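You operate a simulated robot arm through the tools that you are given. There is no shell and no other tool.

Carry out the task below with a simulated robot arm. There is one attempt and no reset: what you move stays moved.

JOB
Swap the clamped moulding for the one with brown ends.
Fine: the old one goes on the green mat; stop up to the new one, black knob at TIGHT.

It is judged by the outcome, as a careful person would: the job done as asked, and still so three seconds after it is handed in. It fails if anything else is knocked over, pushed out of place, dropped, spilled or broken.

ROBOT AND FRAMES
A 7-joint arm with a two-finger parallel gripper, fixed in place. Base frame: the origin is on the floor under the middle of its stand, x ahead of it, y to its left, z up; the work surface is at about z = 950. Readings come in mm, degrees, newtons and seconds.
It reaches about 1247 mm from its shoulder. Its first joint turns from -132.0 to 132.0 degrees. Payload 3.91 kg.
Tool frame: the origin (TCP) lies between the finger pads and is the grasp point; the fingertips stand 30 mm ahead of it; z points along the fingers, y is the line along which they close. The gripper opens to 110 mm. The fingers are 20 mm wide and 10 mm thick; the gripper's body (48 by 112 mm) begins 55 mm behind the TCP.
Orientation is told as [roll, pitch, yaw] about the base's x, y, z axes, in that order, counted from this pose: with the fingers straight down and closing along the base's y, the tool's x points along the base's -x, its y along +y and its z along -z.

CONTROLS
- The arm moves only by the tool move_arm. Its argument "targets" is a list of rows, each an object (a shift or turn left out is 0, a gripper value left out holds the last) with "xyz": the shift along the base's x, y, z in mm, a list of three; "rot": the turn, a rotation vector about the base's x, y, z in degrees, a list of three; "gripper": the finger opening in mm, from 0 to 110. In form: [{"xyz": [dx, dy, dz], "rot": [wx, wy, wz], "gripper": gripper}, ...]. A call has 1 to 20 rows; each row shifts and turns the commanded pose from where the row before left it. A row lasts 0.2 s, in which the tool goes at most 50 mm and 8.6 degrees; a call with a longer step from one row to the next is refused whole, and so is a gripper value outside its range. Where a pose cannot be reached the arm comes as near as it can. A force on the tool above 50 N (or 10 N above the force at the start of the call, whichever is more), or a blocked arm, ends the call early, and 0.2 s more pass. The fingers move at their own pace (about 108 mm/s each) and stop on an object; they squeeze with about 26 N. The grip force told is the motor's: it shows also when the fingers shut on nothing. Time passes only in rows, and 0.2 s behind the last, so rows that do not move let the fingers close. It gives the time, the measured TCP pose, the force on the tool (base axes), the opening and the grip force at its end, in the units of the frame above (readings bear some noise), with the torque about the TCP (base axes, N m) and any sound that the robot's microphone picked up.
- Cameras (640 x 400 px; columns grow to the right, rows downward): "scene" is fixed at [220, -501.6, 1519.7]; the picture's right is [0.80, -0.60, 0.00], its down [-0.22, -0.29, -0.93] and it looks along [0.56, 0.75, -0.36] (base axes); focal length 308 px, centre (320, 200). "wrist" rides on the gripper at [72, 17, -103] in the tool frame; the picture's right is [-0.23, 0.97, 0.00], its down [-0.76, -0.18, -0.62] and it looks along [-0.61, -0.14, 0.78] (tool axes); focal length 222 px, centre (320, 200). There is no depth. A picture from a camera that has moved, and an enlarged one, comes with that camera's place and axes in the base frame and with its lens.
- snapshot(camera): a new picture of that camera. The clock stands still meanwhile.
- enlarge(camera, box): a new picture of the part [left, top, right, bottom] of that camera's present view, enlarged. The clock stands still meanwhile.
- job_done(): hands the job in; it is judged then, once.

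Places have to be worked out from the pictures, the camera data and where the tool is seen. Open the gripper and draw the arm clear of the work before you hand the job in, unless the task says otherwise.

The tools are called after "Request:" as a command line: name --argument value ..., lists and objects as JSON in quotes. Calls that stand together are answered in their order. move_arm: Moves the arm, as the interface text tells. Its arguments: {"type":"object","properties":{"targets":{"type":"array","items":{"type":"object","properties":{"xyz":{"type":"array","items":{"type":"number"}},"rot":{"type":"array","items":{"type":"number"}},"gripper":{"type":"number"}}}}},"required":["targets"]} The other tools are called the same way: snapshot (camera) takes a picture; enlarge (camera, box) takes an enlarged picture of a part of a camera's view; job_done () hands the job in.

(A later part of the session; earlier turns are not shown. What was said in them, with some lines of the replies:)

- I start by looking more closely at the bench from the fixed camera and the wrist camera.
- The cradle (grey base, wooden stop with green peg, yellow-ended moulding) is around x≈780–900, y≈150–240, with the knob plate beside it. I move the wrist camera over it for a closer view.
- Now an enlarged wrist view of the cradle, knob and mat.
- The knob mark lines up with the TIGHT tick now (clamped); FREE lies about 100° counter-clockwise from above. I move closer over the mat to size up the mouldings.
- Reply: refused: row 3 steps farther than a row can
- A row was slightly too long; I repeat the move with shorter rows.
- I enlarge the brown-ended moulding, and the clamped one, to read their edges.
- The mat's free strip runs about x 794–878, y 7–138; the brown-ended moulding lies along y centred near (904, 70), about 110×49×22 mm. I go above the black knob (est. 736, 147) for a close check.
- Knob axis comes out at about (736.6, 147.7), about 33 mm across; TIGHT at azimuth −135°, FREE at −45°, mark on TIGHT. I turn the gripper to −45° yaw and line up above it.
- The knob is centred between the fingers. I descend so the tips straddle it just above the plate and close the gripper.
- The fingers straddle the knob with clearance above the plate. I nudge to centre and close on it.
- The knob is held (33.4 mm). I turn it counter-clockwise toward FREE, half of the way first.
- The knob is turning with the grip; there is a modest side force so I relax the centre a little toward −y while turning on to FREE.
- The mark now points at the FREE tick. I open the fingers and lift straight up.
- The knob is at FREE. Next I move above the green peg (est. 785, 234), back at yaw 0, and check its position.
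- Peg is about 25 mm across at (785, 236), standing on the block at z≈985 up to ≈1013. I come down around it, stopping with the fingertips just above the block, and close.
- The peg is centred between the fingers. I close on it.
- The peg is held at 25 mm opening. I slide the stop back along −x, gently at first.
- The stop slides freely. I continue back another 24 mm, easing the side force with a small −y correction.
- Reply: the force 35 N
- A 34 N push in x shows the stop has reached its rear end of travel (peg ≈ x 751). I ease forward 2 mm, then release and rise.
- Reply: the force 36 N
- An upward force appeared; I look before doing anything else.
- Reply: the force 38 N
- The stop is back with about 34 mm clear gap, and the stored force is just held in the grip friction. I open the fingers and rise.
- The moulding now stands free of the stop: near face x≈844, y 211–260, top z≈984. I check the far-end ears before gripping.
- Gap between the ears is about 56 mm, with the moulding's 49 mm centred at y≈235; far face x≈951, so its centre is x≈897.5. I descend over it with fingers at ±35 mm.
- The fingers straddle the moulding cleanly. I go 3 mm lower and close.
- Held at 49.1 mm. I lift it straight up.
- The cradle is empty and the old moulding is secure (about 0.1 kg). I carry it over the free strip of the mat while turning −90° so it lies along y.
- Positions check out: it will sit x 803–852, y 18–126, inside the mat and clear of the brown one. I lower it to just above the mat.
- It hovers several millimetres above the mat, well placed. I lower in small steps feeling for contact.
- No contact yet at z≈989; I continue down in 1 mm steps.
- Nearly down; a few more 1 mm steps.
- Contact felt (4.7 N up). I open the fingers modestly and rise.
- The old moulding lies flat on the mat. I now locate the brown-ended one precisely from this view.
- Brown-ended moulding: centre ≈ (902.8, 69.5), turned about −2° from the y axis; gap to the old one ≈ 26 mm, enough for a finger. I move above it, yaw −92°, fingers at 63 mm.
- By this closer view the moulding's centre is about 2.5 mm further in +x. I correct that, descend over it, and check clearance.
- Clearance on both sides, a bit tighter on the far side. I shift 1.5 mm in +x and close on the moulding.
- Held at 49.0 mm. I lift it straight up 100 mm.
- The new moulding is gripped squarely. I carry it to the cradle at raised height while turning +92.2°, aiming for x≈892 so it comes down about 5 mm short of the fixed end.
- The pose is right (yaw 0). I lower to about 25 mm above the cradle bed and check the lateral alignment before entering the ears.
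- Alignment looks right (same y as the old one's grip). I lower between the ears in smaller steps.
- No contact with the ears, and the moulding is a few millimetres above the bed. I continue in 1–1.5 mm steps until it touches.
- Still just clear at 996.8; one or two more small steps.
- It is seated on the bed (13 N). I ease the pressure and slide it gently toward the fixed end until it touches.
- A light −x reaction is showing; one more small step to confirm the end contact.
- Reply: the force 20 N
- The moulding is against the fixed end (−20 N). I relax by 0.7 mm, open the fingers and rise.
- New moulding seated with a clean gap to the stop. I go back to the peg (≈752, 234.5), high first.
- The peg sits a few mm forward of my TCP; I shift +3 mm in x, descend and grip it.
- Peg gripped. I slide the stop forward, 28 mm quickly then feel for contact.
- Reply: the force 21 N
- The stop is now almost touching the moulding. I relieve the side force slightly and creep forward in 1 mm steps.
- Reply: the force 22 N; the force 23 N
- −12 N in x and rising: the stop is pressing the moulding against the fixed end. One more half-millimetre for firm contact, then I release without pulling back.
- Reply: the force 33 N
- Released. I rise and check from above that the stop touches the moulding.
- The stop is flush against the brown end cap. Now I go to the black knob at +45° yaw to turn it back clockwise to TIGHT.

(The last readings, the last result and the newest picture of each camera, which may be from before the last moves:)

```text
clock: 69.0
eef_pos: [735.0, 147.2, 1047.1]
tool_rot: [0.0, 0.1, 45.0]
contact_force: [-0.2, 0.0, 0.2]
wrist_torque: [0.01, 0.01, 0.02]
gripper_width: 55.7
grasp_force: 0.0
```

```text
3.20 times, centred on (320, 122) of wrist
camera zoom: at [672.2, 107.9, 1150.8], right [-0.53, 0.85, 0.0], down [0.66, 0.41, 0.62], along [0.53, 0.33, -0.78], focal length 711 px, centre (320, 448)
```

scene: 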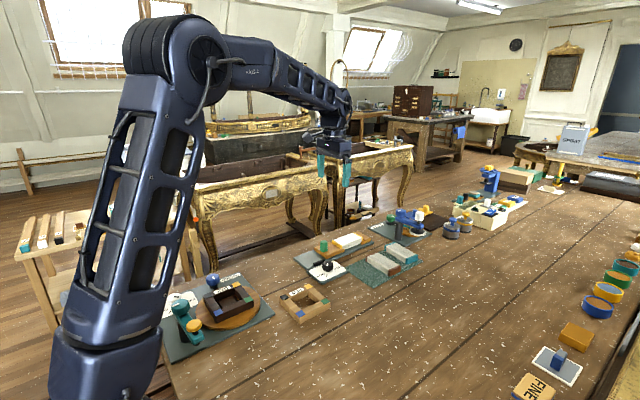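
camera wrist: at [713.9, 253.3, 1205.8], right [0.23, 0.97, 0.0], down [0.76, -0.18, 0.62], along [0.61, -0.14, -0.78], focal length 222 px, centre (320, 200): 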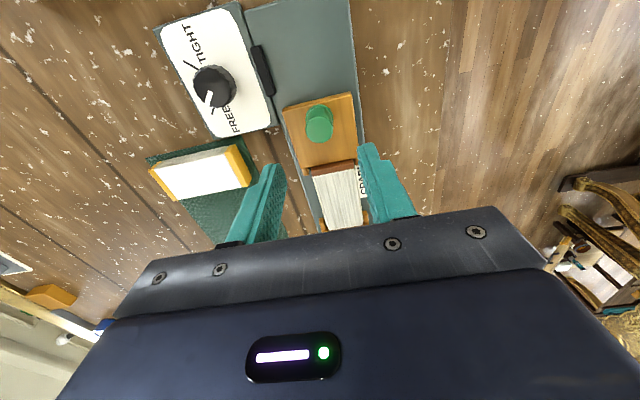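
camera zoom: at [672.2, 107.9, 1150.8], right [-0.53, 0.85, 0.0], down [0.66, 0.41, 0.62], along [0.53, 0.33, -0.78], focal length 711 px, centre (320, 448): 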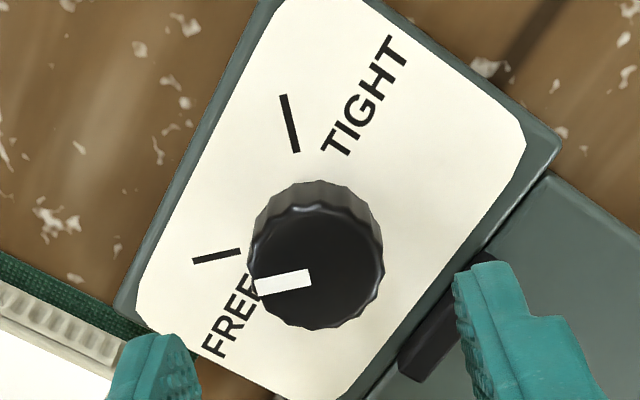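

Well aligned over the knob; the old moulding and bar are clear of the fingers. I descend and grip it.

Request:
move_arm --targets '[{"xyz": [0, 0, -20]}, {"xyz": [0, 0, -16]}, {"xyz": [0, 0, -8]}, {"xyz": [0, 0, -4]}, {"gripper": 40}, {"gripper": 30}, {"gripper": 20}, {}, {}]'

Request:
enlarge --camera "wrist" --box '[220, 60, 420, 185]'

```text
clock: 71.0
eef_pos: [736.6, 146.9, 999.8]
tool_rot: [0.0, 0.0, 44.8]
contact_force: [15.9, -12.9, -0.9]
wrist_torque: [0.11, -0.4, 0.01]
gripper_width: 33.3
grasp_force: 44.9
```

```text
3.20 times, centred on (320, 122) of wrist
camera zoom: at [674.1, 108.2, 1103.1], right [-0.53, 0.85, 0.0], down [0.66, 0.41, 0.62], along [0.53, 0.33, -0.78], focal length 711 px, centre (320, 448)
```

zoom: 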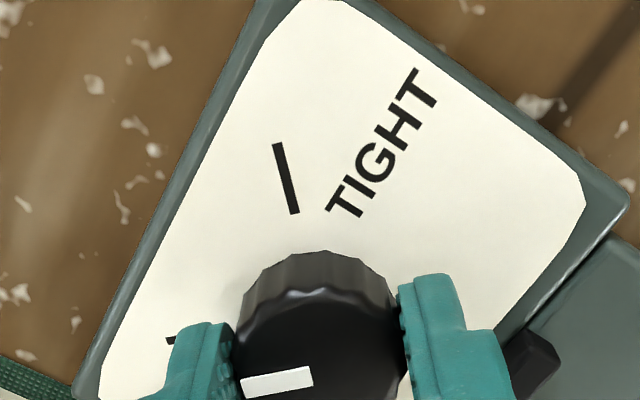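

Gripped at 33.3 mm. I ease the offset by ~1 mm and turn clockwise, half-way first.

Request:
move_arm --targets '[{"xyz": [0.7, -0.7, 0]}, {"rot": [0, 0, -5]}, {"rot": [0, 0, -7.5]}, {"rot": [0, 0, -7.5]}, {"rot": [0, 0, -7.5]}, {"rot": [0, 0, -7.5]}, {"rot": [0, 0, -7.5]}, {}]'

Request:
enlarge --camera "wrist" --box '[220, 60, 420, 185]'

```text
clock: 72.8
eef_pos: [736.8, 146.2, 999.4]
tool_rot: [0.0, 0.0, 2.4]
contact_force: [7.8, 13.6, 1.1]
wrist_torque: [-0.07, -0.26, -0.01]
gripper_width: 33.5
grasp_force: 44.9
```

```text
3.20 times, centred on (320, 122) of wrist
camera zoom: at [664.4, 161.0, 1103.1], right [0.19, 0.98, 0.0], down [0.77, -0.15, 0.62], along [0.61, -0.12, -0.78], focal length 711 px, centre (320, 448)
```

zoom: 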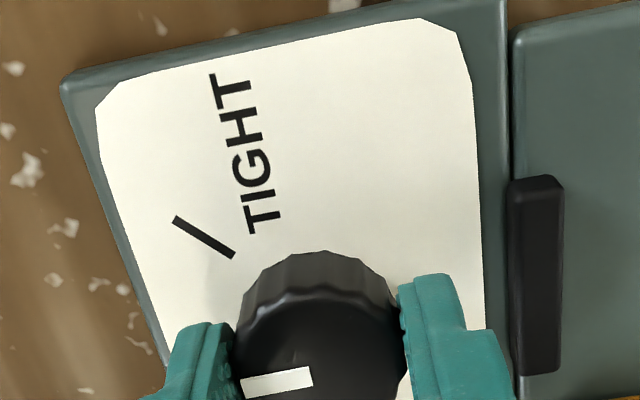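

Half-way and turning with the knob. I continue to −45° yaw.

Request:
move_arm --targets '[{"xyz": [0, 0.6, 0], "rot": [0, 0, -6]}, {"rot": [0, 0, -7.5]}, {"rot": [0, 0, -7.5]}, {"rot": [0, 0, -7.5]}, {"rot": [0, 0, -7.5]}, {"rot": [0, 0, -7.5]}, {"rot": [0, 0, -4]}, {}]'

Request:
enlarge --camera "wrist" --box '[220, 60, 420, 185]'

Request:
enlarge --camera "scene" --box '[290, 230, 370, 280]'

```text
clock: 74.6
eef_pos: [737.4, 146.2, 999.3]
tool_rot: [0.1, -0.2, -45.1]
contact_force: [2.6, 2.1, 0.5]
wrist_torque: [0.17, -0.51, 0.32]
gripper_width: 33.5
grasp_force: 45.1
```

```text
3.20 times, centred on (320, 122) of wrist
camera zoom: at [698.3, 210.2, 1103.2], right [0.85, 0.53, 0.0], down [0.41, -0.66, 0.62], along [0.33, -0.53, -0.78], focal length 711 px, centre (320, 448)
```

zoom: 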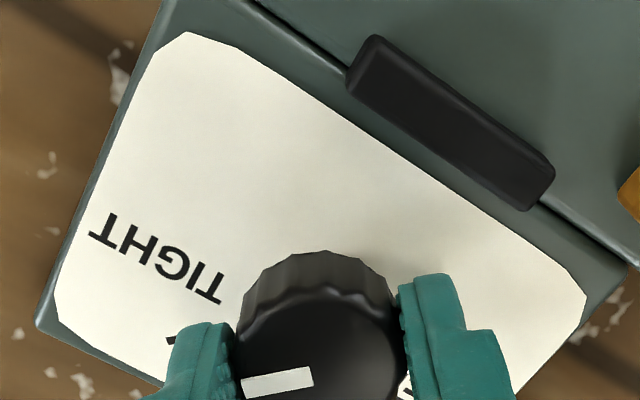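

```text
8.00 times, centred on (330, 255) of scene
camera zoom: at [220.0, -501.6, 1519.7], right [0.8, -0.6, 0.0], down [-0.22, -0.29, -0.93], along [0.56, 0.75, -0.36], focal length 2468 px, centre (240, -240)
```

zoom: 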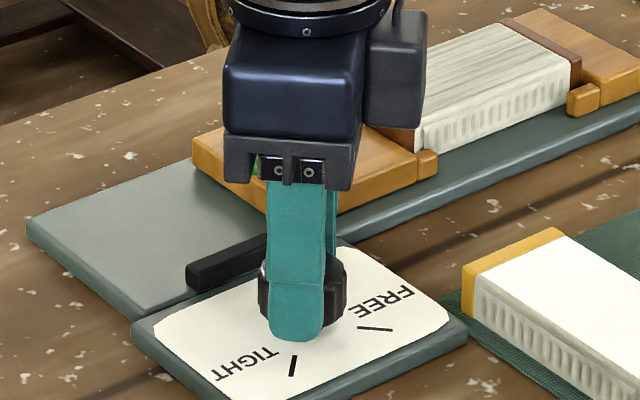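

The mark is back at the TIGHT tick and a resisting torque (0.32 N·m) has appeared. I nudge another 1.5° to make sure it is fully at TIGHT.

Request:
move_arm --targets '[{"rot": [0, 0, -1.5]}, {}]'

```text
clock: 75.2
eef_pos: [736.5, 147.9, 1000.5]
tool_rot: [-0.1, 0.0, -46.6]
contact_force: [2.0, 4.1, 3.6]
wrist_torque: [0.49, 0.02, 0.46]
gripper_width: 33.5
grasp_force: 45.2
```

Torque rises to 0.46 N·m – it is tight. I release, rise, and check the mark.

Request:
move_arm --targets '[{"gripper": 45}, {"gripper": 56}, {}, {"xyz": [0, 0, 20]}, {"xyz": [0, 0, 40]}, {"xyz": [0, 0, 40]}, {}]'

Request:
enlarge --camera "wrist" --box '[240, 60, 400, 160]'

Request:
enlarge --camera "scene" --box '[290, 215, 418, 295]'

```text
clock: 76.8
eef_pos: [737.0, 145.4, 1096.9]
tool_rot: [0.0, 0.0, -46.6]
contact_force: [-0.4, -0.6, 0.0]
wrist_torque: [-0.01, -0.01, 0.02]
gripper_width: 56.1
grasp_force: 0.0
```

```text
4.00 times, centred on (320, 110) of wrist
camera zoom: at [699.9, 210.0, 1200.4], right [0.86, 0.5, 0.0], down [0.4, -0.68, 0.62], along [0.31, -0.54, -0.78], focal length 888 px, centre (320, 560)
```

zoom: 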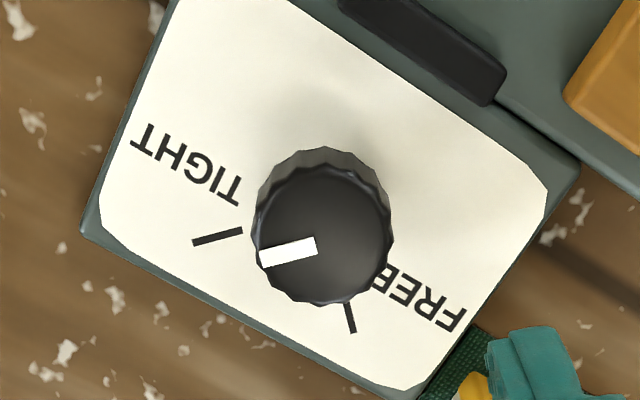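

```text
5.00 times, centred on (354, 255) of scene
camera zoom: at [220.0, -501.6, 1519.7], right [0.8, -0.6, 0.0], down [-0.22, -0.29, -0.93], along [0.56, 0.75, -0.36], focal length 1542 px, centre (150, -75)
```

zoom: 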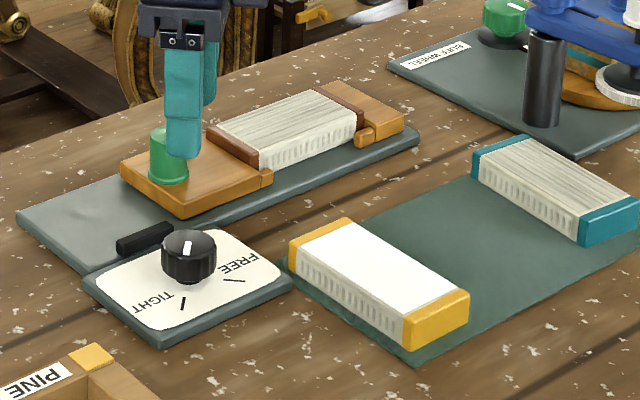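

The mark lines up with TIGHT. I rise clear and take a last look at the cradle and mat from above.

Request:
move_arm --targets '[{"xyz": [0, 0, 40]}, {"xyz": [8, 10, 15], "rot": [0, 0, 7.8]}, {"xyz": [8, 10, 15], "rot": [0, 0, 7.8]}, {"xyz": [8, 10, 10], "rot": [0, 0, 7.8]}, {"xyz": [8, 10, 0], "rot": [0, 0, 7.8]}, {"xyz": [8, 10, 0], "rot": [0, 0, 7.8]}, {"xyz": [8, 10, 0], "rot": [0, 0, 7.6]}, {}]'

Request:
snapshot --camera "wrist"

Request:
enlarge --camera "wrist" --box '[290, 90, 390, 152]'

Request:
enlarge --camera "scene" --box '[318, 225, 382, 265]'

```text
clock: 78.6
eef_pos: [783.5, 205.8, 1177.9]
tool_rot: [-0.1, -0.1, 0.2]
contact_force: [-0.4, 0.3, 0.0]
wrist_torque: [0.01, -0.02, -0.01]
gripper_width: 56.0
grasp_force: 0.0
```

```text
taken
camera wrist: at [712.2, 222.8, 1281.7], right [0.22, 0.97, 0.0], down [0.76, -0.18, 0.62], along [0.61, -0.14, -0.78], focal length 222 px, centre (320, 200)
```

wrist: 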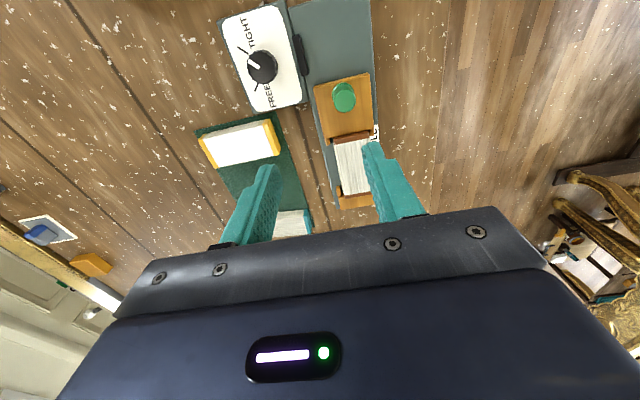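

```text
6.40 times, centred on (340, 121) of wrist
camera zoom: at [712.2, 222.8, 1281.7], right [0.22, 0.97, 0.0], down [0.76, -0.18, 0.62], along [0.61, -0.14, -0.78], focal length 1422 px, centre (192, 706)
```

zoom: 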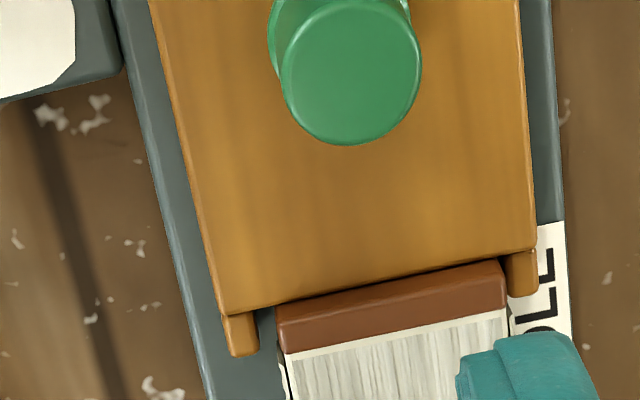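

```text
10.00 times, centred on (350, 245) of scene
camera zoom: at [220.0, -501.6, 1519.7], right [0.8, -0.6, 0.0], down [-0.22, -0.29, -0.93], along [0.56, 0.75, -0.36], focal length 3084 px, centre (20, -250)
```

zoom: 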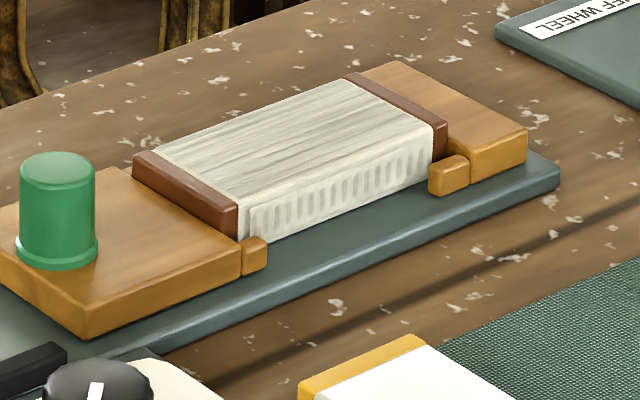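

To be sure there is no gap at the stop, I look straight down at the joint.

Request:
move_arm --targets '[{"xyz": [33, 5, 0]}, {"xyz": [33, 5, 0]}, {"xyz": [33, 5, 0]}, {"xyz": [33, 5, 0]}, {}]'

Request:
enlarge --camera "wrist" --box '[280, 0, 360, 50]'

Request:
snapshot --camera "wrist"

```text
clock: 79.8
eef_pos: [919.3, 226.8, 1178.4]
tool_rot: [0.0, 0.0, 0.1]
contact_force: [0.4, 0.1, -0.2]
wrist_torque: [-0.01, -0.03, 0.0]
gripper_width: 56.2
grasp_force: 0.1
```

```text
8.00 times, centred on (320, 25) of wrist
camera zoom: at [846.4, 245.0, 1281.6], right [0.23, 0.97, 0.0], down [0.76, -0.18, 0.62], along [0.61, -0.14, -0.78], focal length 1777 px, centre (320, 1600)
```

zoom: 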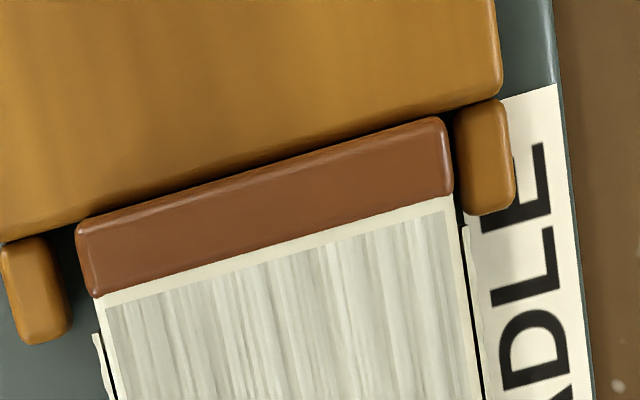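

```text
taken
camera wrist: at [846.4, 245.0, 1281.6], right [0.23, 0.97, 0.0], down [0.76, -0.18, 0.62], along [0.61, -0.14, -0.78], focal length 222 px, centre (320, 200)
```

wrist: 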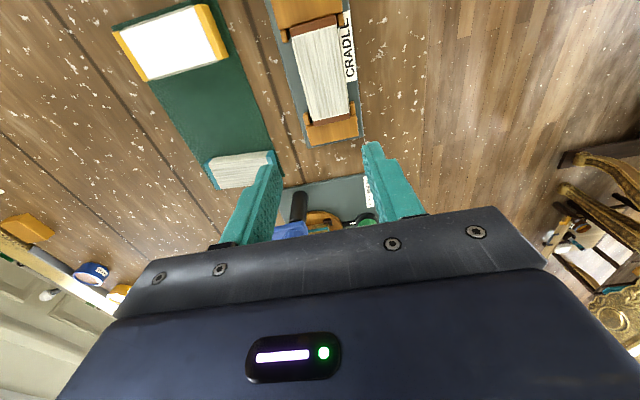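

I enlarge the joint further, at both joint and far end.

Request:
enlarge --camera "wrist" --box '[286, 10, 318, 30]'

Request:
enlarge --camera "wrist" --box '[312, 6, 344, 26]'

Request:
enlarge --camera "wrist" --box '[296, 90, 376, 140]'

```text
16.00 times, centred on (302, 20) of wrist
camera zoom: at [846.4, 245.0, 1281.6], right [0.23, 0.97, 0.0], down [0.76, -0.18, 0.62], along [0.61, -0.14, -0.78], focal length 3554 px, centre (608, 3080)
```

zoom: 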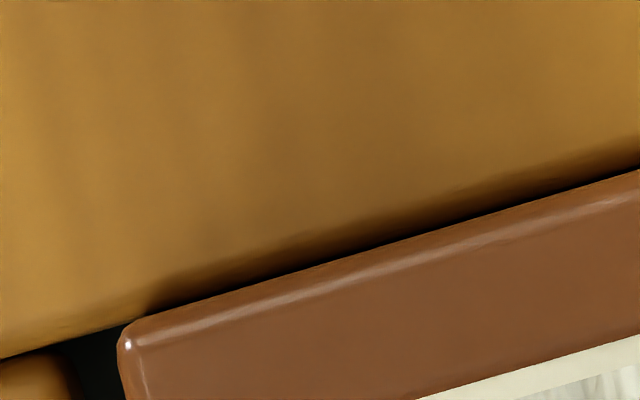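

```text
16.00 times, centred on (328, 16) of wrist
camera zoom: at [846.4, 245.0, 1281.6], right [0.23, 0.97, 0.0], down [0.76, -0.18, 0.62], along [0.61, -0.14, -0.78], focal length 3554 px, centre (192, 3144)
```

zoom: 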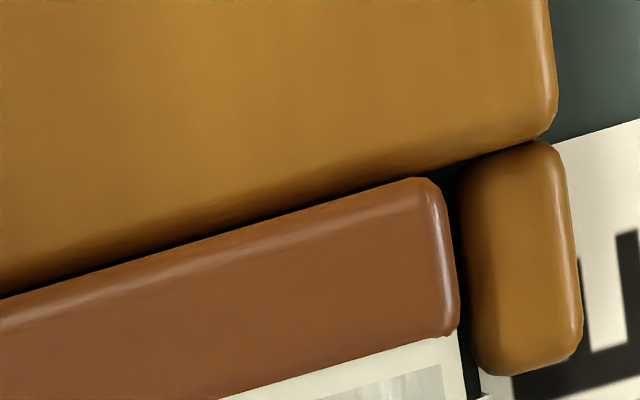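

```text
8.00 times, centred on (336, 115) of wrist
camera zoom: at [846.4, 245.0, 1281.6], right [0.23, 0.97, 0.0], down [0.76, -0.18, 0.62], along [0.61, -0.14, -0.78], focal length 1777 px, centre (192, 880)
```

zoom: 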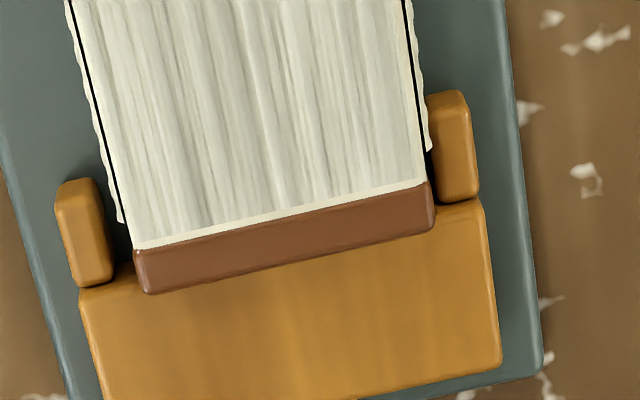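

The stop face and brown cap meet with only contact shadow between them, and the far end is seated. I withdraw the arm to its starting area.

Request:
move_arm --targets '[{"xyz": [0, 0, 40]}, {"xyz": [-15, 2, 38]}, {"xyz": [-45, 3, 0]}, {"xyz": [-45, 3, 0]}, {"xyz": [-45, 3, 0]}, {"xyz": [-45, 3, 0]}, {"xyz": [-45, 3, 0]}, {"xyz": [-45, 2, 0]}, {"xyz": [-40, 0, 0]}, {}]'

Request:
snapshot --camera "scene"

Request:
enlarge --camera "scene" --box '[280, 200, 440, 300]'

Request:
enlarge --camera "scene" --box '[300, 245, 364, 285]'

```text
clock: 82.0
eef_pos: [592.0, 245.3, 1257.8]
tool_rot: [-0.1, 0.0, 0.0]
contact_force: [-0.8, 0.6, -0.5]
wrist_torque: [0.03, 0.01, 0.0]
gripper_width: 56.0
grasp_force: 0.1
```

```text
taken
```

scene: 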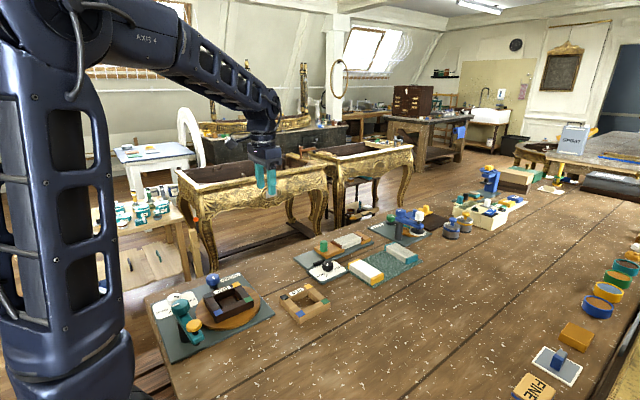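

```text
4.00 times, centred on (360, 250) of scene
camera zoom: at [220.0, -501.6, 1519.7], right [0.8, -0.6, 0.0], down [-0.22, -0.29, -0.93], along [0.56, 0.75, -0.36], focal length 1234 px, centre (160, 0)
```

zoom: 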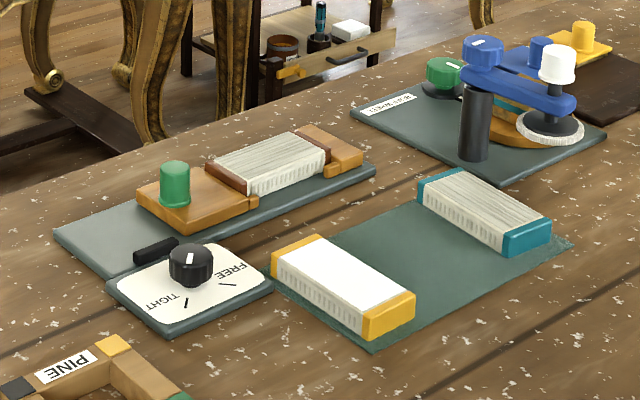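

```text
10.00 times, centred on (332, 265) of scene
camera zoom: at [220.0, -501.6, 1519.7], right [0.8, -0.6, 0.0], down [-0.22, -0.29, -0.93], along [0.56, 0.75, -0.36], focal length 3084 px, centre (200, -450)
```

zoom: 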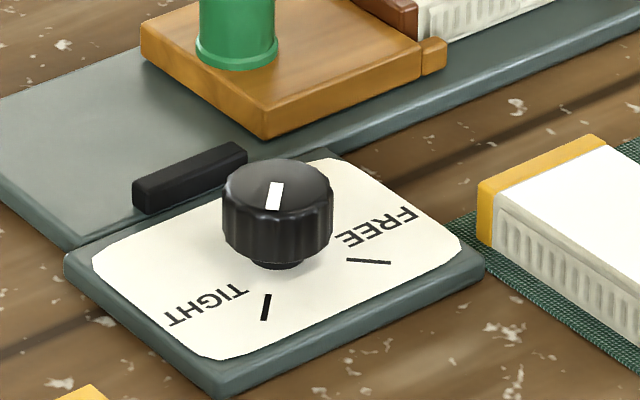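

Everything matches the request: brown-ended moulding clamped with the stop against it, knob at TIGHT, old one on the mat, nothing else disturbed. I open the gripper fully before handing in.

Request:
move_arm --targets '[{"gripper": 110}, {}, {}]'

```text
clock: 82.8
eef_pos: [592.7, 245.4, 1257.0]
tool_rot: [0.0, -0.1, 0.1]
contact_force: [-0.6, 1.0, -0.2]
wrist_torque: [-0.01, -0.02, 0.0]
gripper_width: 110.1
grasp_force: 0.0
```

The arm is clear and the gripper is open, so I hand the job in.

Request:
job_done

```text
The job is handed in.
```

I swapped the mouldings and handed the job in.

- **New moulding:** the brown-ended one sits in the cradle, pushed against the fixed end. The stop is up against it, with no visible gap when seen from above.
- **Black knob:** the mark lines up with TIGHT, and the knob was resisting firmly when I let go.
- **Old moulding:** the yellow-ended one lies flat on the green mat, fully inside its edges and clear of the teal-ended one.

In the final pictures nothing else on the bench looks moved or knocked over. The arm is back near its starting position with the gripper open.
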